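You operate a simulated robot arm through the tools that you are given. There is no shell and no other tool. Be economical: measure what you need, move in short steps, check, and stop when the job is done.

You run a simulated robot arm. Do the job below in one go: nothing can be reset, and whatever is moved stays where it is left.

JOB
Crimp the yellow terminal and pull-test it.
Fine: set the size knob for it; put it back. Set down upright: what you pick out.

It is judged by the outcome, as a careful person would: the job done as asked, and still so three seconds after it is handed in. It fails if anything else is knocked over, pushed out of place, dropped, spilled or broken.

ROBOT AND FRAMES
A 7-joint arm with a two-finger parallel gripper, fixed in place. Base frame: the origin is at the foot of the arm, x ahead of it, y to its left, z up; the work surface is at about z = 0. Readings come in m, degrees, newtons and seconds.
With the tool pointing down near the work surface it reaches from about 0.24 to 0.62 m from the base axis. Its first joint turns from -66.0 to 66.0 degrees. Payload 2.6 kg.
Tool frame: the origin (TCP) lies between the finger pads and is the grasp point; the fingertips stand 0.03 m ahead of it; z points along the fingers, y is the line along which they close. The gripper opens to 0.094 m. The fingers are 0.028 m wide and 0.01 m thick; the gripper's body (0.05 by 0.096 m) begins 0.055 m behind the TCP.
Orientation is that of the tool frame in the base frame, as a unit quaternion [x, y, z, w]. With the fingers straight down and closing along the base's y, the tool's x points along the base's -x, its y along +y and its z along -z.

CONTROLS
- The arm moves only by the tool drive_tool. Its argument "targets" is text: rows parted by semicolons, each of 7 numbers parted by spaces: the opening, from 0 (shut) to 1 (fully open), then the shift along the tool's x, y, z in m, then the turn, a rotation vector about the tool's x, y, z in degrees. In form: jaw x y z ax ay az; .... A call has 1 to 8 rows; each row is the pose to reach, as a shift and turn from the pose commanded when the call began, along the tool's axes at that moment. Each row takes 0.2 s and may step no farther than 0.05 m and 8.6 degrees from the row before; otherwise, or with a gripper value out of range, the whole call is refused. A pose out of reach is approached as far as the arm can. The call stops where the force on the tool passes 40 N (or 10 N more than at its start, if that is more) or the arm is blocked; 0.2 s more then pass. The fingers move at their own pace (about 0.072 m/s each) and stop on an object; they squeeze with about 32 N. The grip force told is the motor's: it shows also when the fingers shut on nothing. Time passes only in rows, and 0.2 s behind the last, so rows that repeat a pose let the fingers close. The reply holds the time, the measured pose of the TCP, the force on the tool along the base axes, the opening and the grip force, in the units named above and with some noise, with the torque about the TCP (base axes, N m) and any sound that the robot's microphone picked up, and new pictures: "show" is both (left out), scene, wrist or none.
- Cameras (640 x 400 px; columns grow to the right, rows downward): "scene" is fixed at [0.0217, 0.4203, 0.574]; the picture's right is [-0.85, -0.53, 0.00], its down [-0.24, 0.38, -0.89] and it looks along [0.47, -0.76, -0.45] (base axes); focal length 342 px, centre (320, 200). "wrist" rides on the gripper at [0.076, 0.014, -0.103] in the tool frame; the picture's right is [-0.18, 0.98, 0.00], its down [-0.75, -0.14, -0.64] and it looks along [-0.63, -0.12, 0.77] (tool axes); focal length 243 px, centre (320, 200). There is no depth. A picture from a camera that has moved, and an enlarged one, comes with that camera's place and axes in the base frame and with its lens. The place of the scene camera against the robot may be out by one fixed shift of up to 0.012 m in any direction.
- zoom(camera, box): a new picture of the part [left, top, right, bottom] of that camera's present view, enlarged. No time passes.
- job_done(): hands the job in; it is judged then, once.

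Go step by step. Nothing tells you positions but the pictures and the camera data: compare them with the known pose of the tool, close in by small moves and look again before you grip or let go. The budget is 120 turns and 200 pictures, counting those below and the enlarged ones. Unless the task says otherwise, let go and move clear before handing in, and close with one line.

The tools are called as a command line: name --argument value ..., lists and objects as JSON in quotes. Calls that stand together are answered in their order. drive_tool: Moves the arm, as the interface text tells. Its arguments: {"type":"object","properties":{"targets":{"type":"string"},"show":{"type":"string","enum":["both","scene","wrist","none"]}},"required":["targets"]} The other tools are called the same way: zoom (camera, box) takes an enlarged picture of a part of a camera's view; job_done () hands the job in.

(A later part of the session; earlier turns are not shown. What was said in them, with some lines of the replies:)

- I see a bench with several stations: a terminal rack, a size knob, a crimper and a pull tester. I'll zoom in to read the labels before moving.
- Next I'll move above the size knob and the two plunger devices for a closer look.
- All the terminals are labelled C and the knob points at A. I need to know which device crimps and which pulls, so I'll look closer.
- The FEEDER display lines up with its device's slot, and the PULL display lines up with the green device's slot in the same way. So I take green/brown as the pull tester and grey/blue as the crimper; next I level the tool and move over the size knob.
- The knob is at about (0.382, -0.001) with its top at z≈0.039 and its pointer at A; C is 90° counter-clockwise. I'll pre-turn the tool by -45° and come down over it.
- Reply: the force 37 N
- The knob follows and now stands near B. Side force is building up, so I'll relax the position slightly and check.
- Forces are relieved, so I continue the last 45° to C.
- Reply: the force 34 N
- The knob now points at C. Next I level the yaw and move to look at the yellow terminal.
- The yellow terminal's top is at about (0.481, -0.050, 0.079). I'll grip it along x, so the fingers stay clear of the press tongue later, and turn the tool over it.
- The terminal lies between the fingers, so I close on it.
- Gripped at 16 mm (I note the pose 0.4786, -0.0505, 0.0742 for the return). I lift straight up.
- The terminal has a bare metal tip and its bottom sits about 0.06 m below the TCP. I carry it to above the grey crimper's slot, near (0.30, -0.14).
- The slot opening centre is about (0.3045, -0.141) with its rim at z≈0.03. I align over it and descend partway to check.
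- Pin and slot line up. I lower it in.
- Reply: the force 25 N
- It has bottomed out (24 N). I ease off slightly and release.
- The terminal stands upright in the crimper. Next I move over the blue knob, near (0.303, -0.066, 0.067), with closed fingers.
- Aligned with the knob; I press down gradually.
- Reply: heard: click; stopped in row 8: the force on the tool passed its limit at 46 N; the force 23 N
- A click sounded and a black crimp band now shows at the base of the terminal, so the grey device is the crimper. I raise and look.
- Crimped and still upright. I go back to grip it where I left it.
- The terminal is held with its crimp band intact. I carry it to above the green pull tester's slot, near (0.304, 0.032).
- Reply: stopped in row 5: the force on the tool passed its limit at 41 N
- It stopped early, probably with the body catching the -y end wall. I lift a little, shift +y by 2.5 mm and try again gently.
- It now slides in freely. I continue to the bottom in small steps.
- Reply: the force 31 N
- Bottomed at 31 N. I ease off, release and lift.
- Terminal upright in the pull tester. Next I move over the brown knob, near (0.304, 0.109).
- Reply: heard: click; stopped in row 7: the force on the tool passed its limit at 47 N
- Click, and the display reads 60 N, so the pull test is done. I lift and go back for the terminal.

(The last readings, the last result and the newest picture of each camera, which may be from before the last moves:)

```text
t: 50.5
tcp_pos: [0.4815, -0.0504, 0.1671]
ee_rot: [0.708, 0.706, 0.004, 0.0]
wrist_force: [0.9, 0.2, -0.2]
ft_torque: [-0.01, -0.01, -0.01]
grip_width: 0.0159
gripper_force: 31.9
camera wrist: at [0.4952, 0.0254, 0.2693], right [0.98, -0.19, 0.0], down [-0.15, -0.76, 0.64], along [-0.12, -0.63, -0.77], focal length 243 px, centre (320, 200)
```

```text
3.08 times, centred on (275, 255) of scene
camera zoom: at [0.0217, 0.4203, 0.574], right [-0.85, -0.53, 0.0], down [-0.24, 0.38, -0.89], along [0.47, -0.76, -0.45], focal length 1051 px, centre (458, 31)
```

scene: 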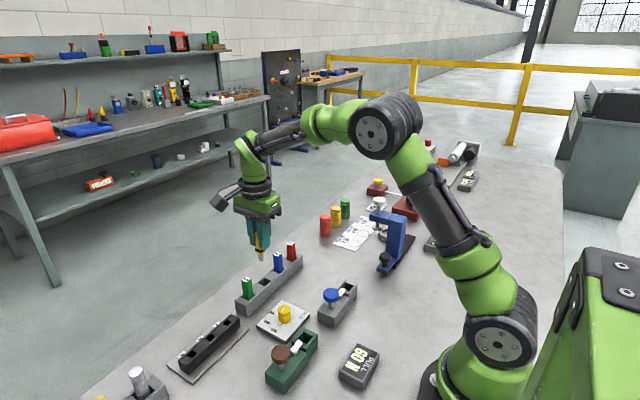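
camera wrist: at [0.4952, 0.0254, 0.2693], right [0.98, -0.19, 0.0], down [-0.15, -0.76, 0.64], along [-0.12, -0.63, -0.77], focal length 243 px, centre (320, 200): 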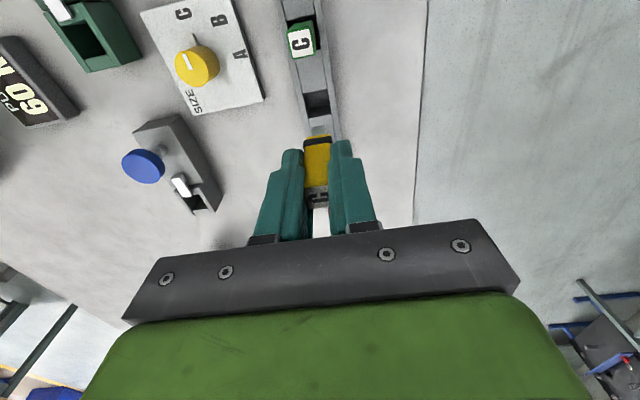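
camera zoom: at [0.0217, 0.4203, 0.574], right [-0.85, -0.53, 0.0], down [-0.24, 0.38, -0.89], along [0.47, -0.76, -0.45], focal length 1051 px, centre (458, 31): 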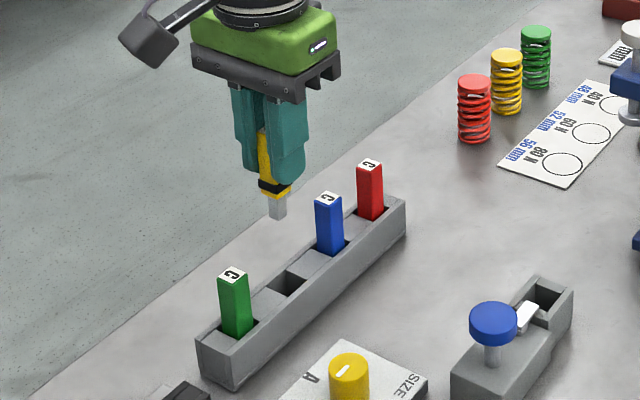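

drive_tool --targets "0 -0.0005 -0.0025 0.02 0 0 0; 0 -0.0005 -0.0025 0.04 0 0 0; 0 -0.0005 -0.0025 0.055 0 0 0; 0 -0.0005 -0.0025 0.055 0 0 0" --show "wrist"

zoom --camera "wrist" --box '[260, 50, 380, 170]'

zoom --camera "scene" --box '[235, 230, 315, 310]'

```text
t: 51.5
tcp_pos: [0.478, -0.0487, 0.1098]
ee_rot: [0.708, 0.706, 0.003, 0.001]
wrist_force: [-1.0, -0.5, -0.4]
ft_torque: [0.0, -0.01, 0.05]
grip_width: 0.0159
gripper_force: 32.1
camera wrist: at [0.4911, 0.0265, 0.2133], right [0.98, -0.19, 0.0], down [-0.15, -0.76, 0.64], along [-0.12, -0.63, -0.77], focal length 243 px, centre (320, 200)
```

wrist: 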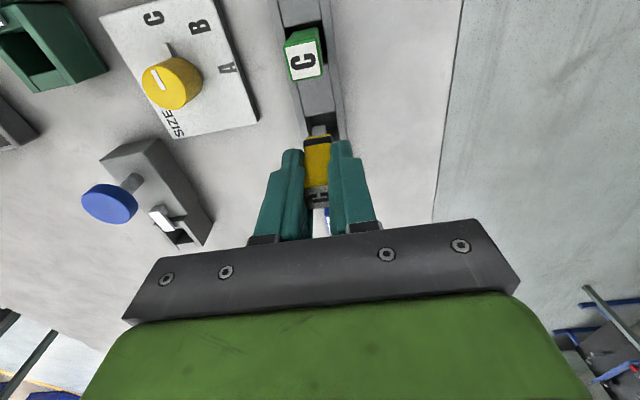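

```text
3.33 times, centred on (320, 110) of wrist
camera zoom: at [0.4911, 0.0265, 0.2133], right [0.98, -0.19, 0.0], down [-0.15, -0.76, 0.64], along [-0.12, -0.63, -0.77], focal length 809 px, centre (320, 500)
```

zoom: 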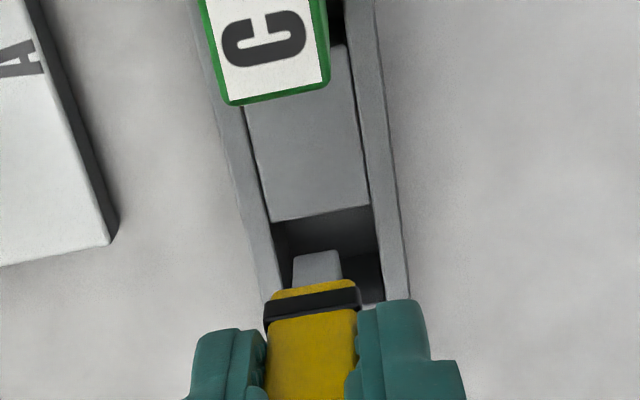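

```text
5.00 times, centred on (275, 270) of scene
camera zoom: at [0.0217, 0.4203, 0.574], right [-0.85, -0.53, 0.0], down [-0.24, 0.38, -0.89], along [0.47, -0.76, -0.45], focal length 1708 px, centre (545, -150)
```

zoom: 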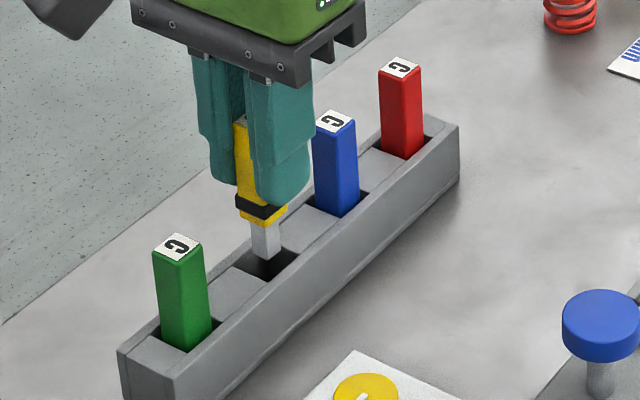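

drive_tool --targets "0 -0.0018 0.0018 0 0 0 0; 0 -0.0018 0.0018 0.01 0 0 0; 0 -0.0018 0.0018 0.02 0 0 0; 0 -0.0018 0.0018 0.025 0 0 0; 0 -0.0018 0.0018 0.029 0 0 0; 0 -0.0018 0.0018 0.029 0 0 0" --show "wrist"

zoom --camera "scene" --box '[235, 230, 315, 310]'

```text
t: 52.9
tcp_pos: [0.4796, -0.0512, 0.0806]
ee_rot: [0.708, 0.706, 0.003, 0.001]
wrist_force: [-0.4, 0.2, 0.0]
ft_torque: [0.01, 0.0, 0.05]
grip_width: 0.016
gripper_force: 32.0
camera wrist: at [0.4928, 0.0253, 0.1845], right [0.98, -0.19, 0.0], down [-0.15, -0.76, 0.64], along [-0.12, -0.63, -0.77], focal length 243 px, centre (320, 200)
```

wrist: 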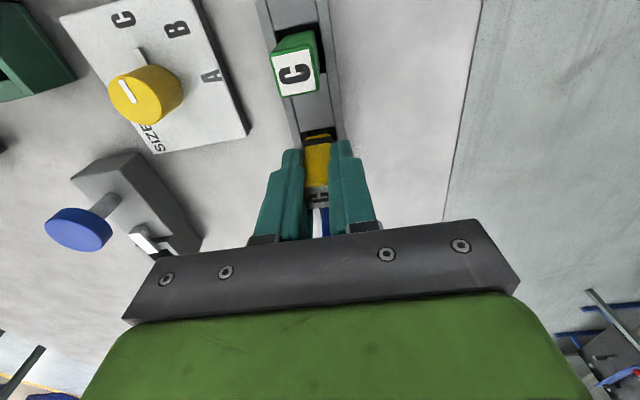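

```text
5.00 times, centred on (275, 270) of scene
camera zoom: at [0.0217, 0.4203, 0.574], right [-0.85, -0.53, 0.0], down [-0.24, 0.38, -0.89], along [0.47, -0.76, -0.45], focal length 1708 px, centre (545, -150)
```

zoom: 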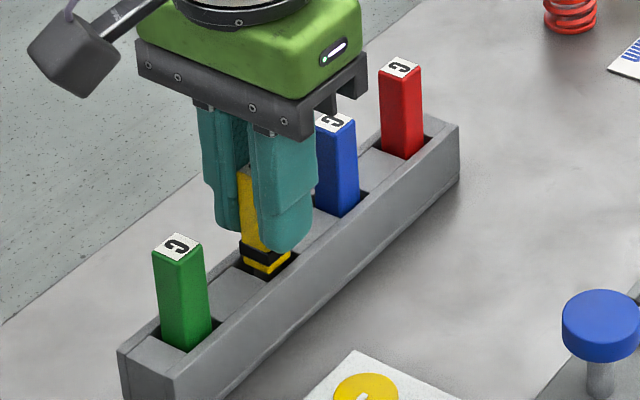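

It's entering the slot freely; I lower the rest in small steps to contact.

drive_tool --targets "0 0 0 0.002 0 0 0; 0 0 0 0.004 0 0 0; 0 0 0 0.0055 0 0 0; 0 0 0 0.0065 0 0 0; 0 0 0 0.0065 0 0 0" --show "none"

```text
t: 54.1
tcp_pos: [0.4794, -0.0511, 0.0744]
ee_rot: [0.709, 0.706, 0.003, 0.001]
wrist_force: [0.0, 0.3, -0.1]
ft_torque: [-0.02, -0.03, 0.01]
grip_width: 0.016
gripper_force: 31.9
```

drive_tool --targets "0 0 0 0.001 0 0 0; 0 0 0 0.002 0 0 0; 0 0 0 0.002 0 0 0" --show "none"

```text
t: 54.9
tcp_pos: [0.4786, -0.0503, 0.0734]
ee_rot: [0.709, 0.706, 0.004, 0.002]
wrist_force: [-2.4, 0.8, 15.3]
ft_torque: [-0.03, 0.23, -0.05]
grip_width: 0.0163
gripper_force: 32.0
```

Bottomed at 15 N. I release and lift clear.

drive_tool --targets "0 0 0 -0.0005 0 0 0; 0.5 0 0 -0.0005 0 0 0; 0.5 0 0 -0.0005 0 0 0; 0.5 0 0 -0.0005 0 0 0; 0.5 0 0 -0.03 0 0 0; 0.5 0 0 -0.07 0 0 0; 0.5 0 0 -0.11 0 0 0; 0.5 0 0 -0.15 0 0 0" --show "both"

zoom --camera "scene" --box '[225, 230, 405, 395]'

zoom --camera "wrist" --box '[130, 0, 400, 180]'

```text
t: 56.7
tcp_pos: [0.4796, -0.0534, 0.2206]
ee_rot: [0.708, 0.706, 0.003, 0.0]
wrist_force: [-0.6, 0.1, 0.3]
ft_torque: [0.01, 0.01, 0.02]
grip_width: 0.0472
gripper_force: 0.0
camera wrist: at [0.4934, 0.0227, 0.3246], right [0.98, -0.19, 0.0], down [-0.15, -0.76, 0.64], along [-0.12, -0.63, -0.77], focal length 243 px, centre (320, 200)
```

scene: 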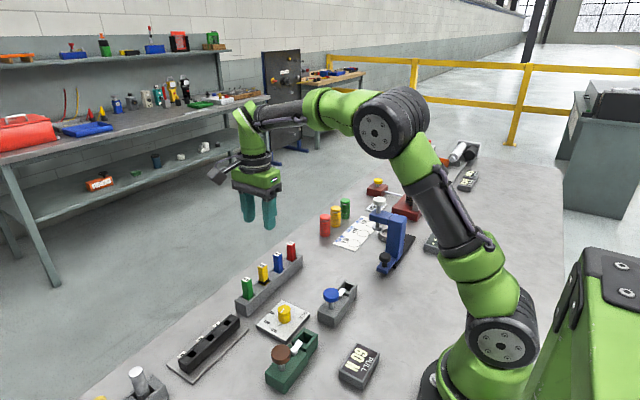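
wrist: 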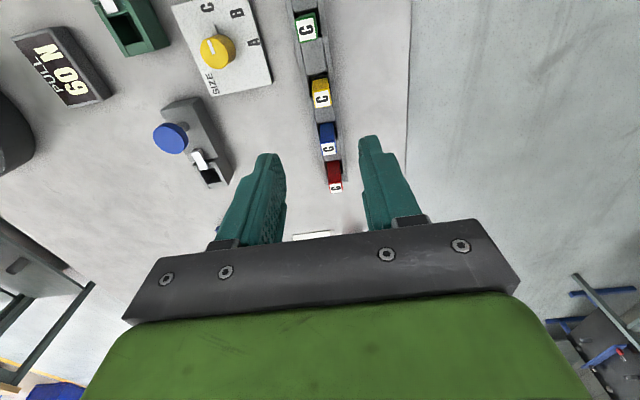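

```text
2.42 times, centred on (315, 312) of scene
camera zoom: at [0.0217, 0.4203, 0.574], right [-0.85, -0.53, 0.0], down [-0.24, 0.38, -0.89], along [0.47, -0.76, -0.45], focal length 828 px, centre (332, -73)
```

zoom: 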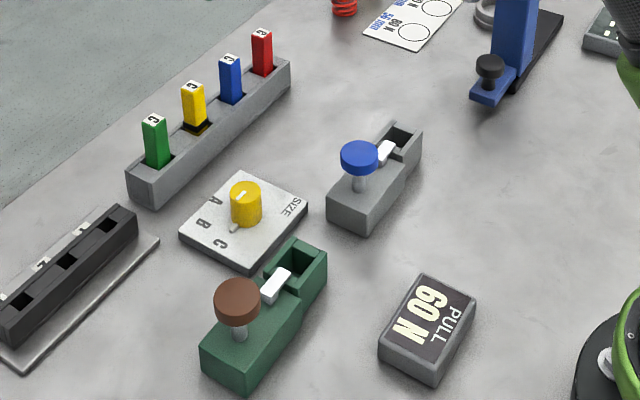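

```text
2.22 times, centred on (265, 90) of wrist
camera zoom: at [0.4934, 0.0227, 0.3246], right [0.98, -0.19, 0.0], down [-0.15, -0.76, 0.64], along [-0.12, -0.63, -0.77], focal length 539 px, centre (442, 444)
```

zoom: 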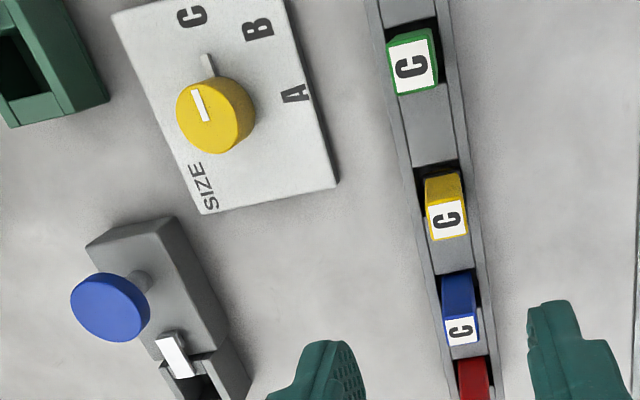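

The crimped yellow terminal is back upright in its rack slot, the knob is on C, the display reads 60 N, nothing else has moved, and the arm is clear. I hand the job in.

job_done

```text
The job is handed in.
```

The yellow terminal was crimped with the size knob on C, pull-tested at 60 N, and put back upright in its rack slot. I read "put it back" as meaning the terminal, so the knob is still on C.
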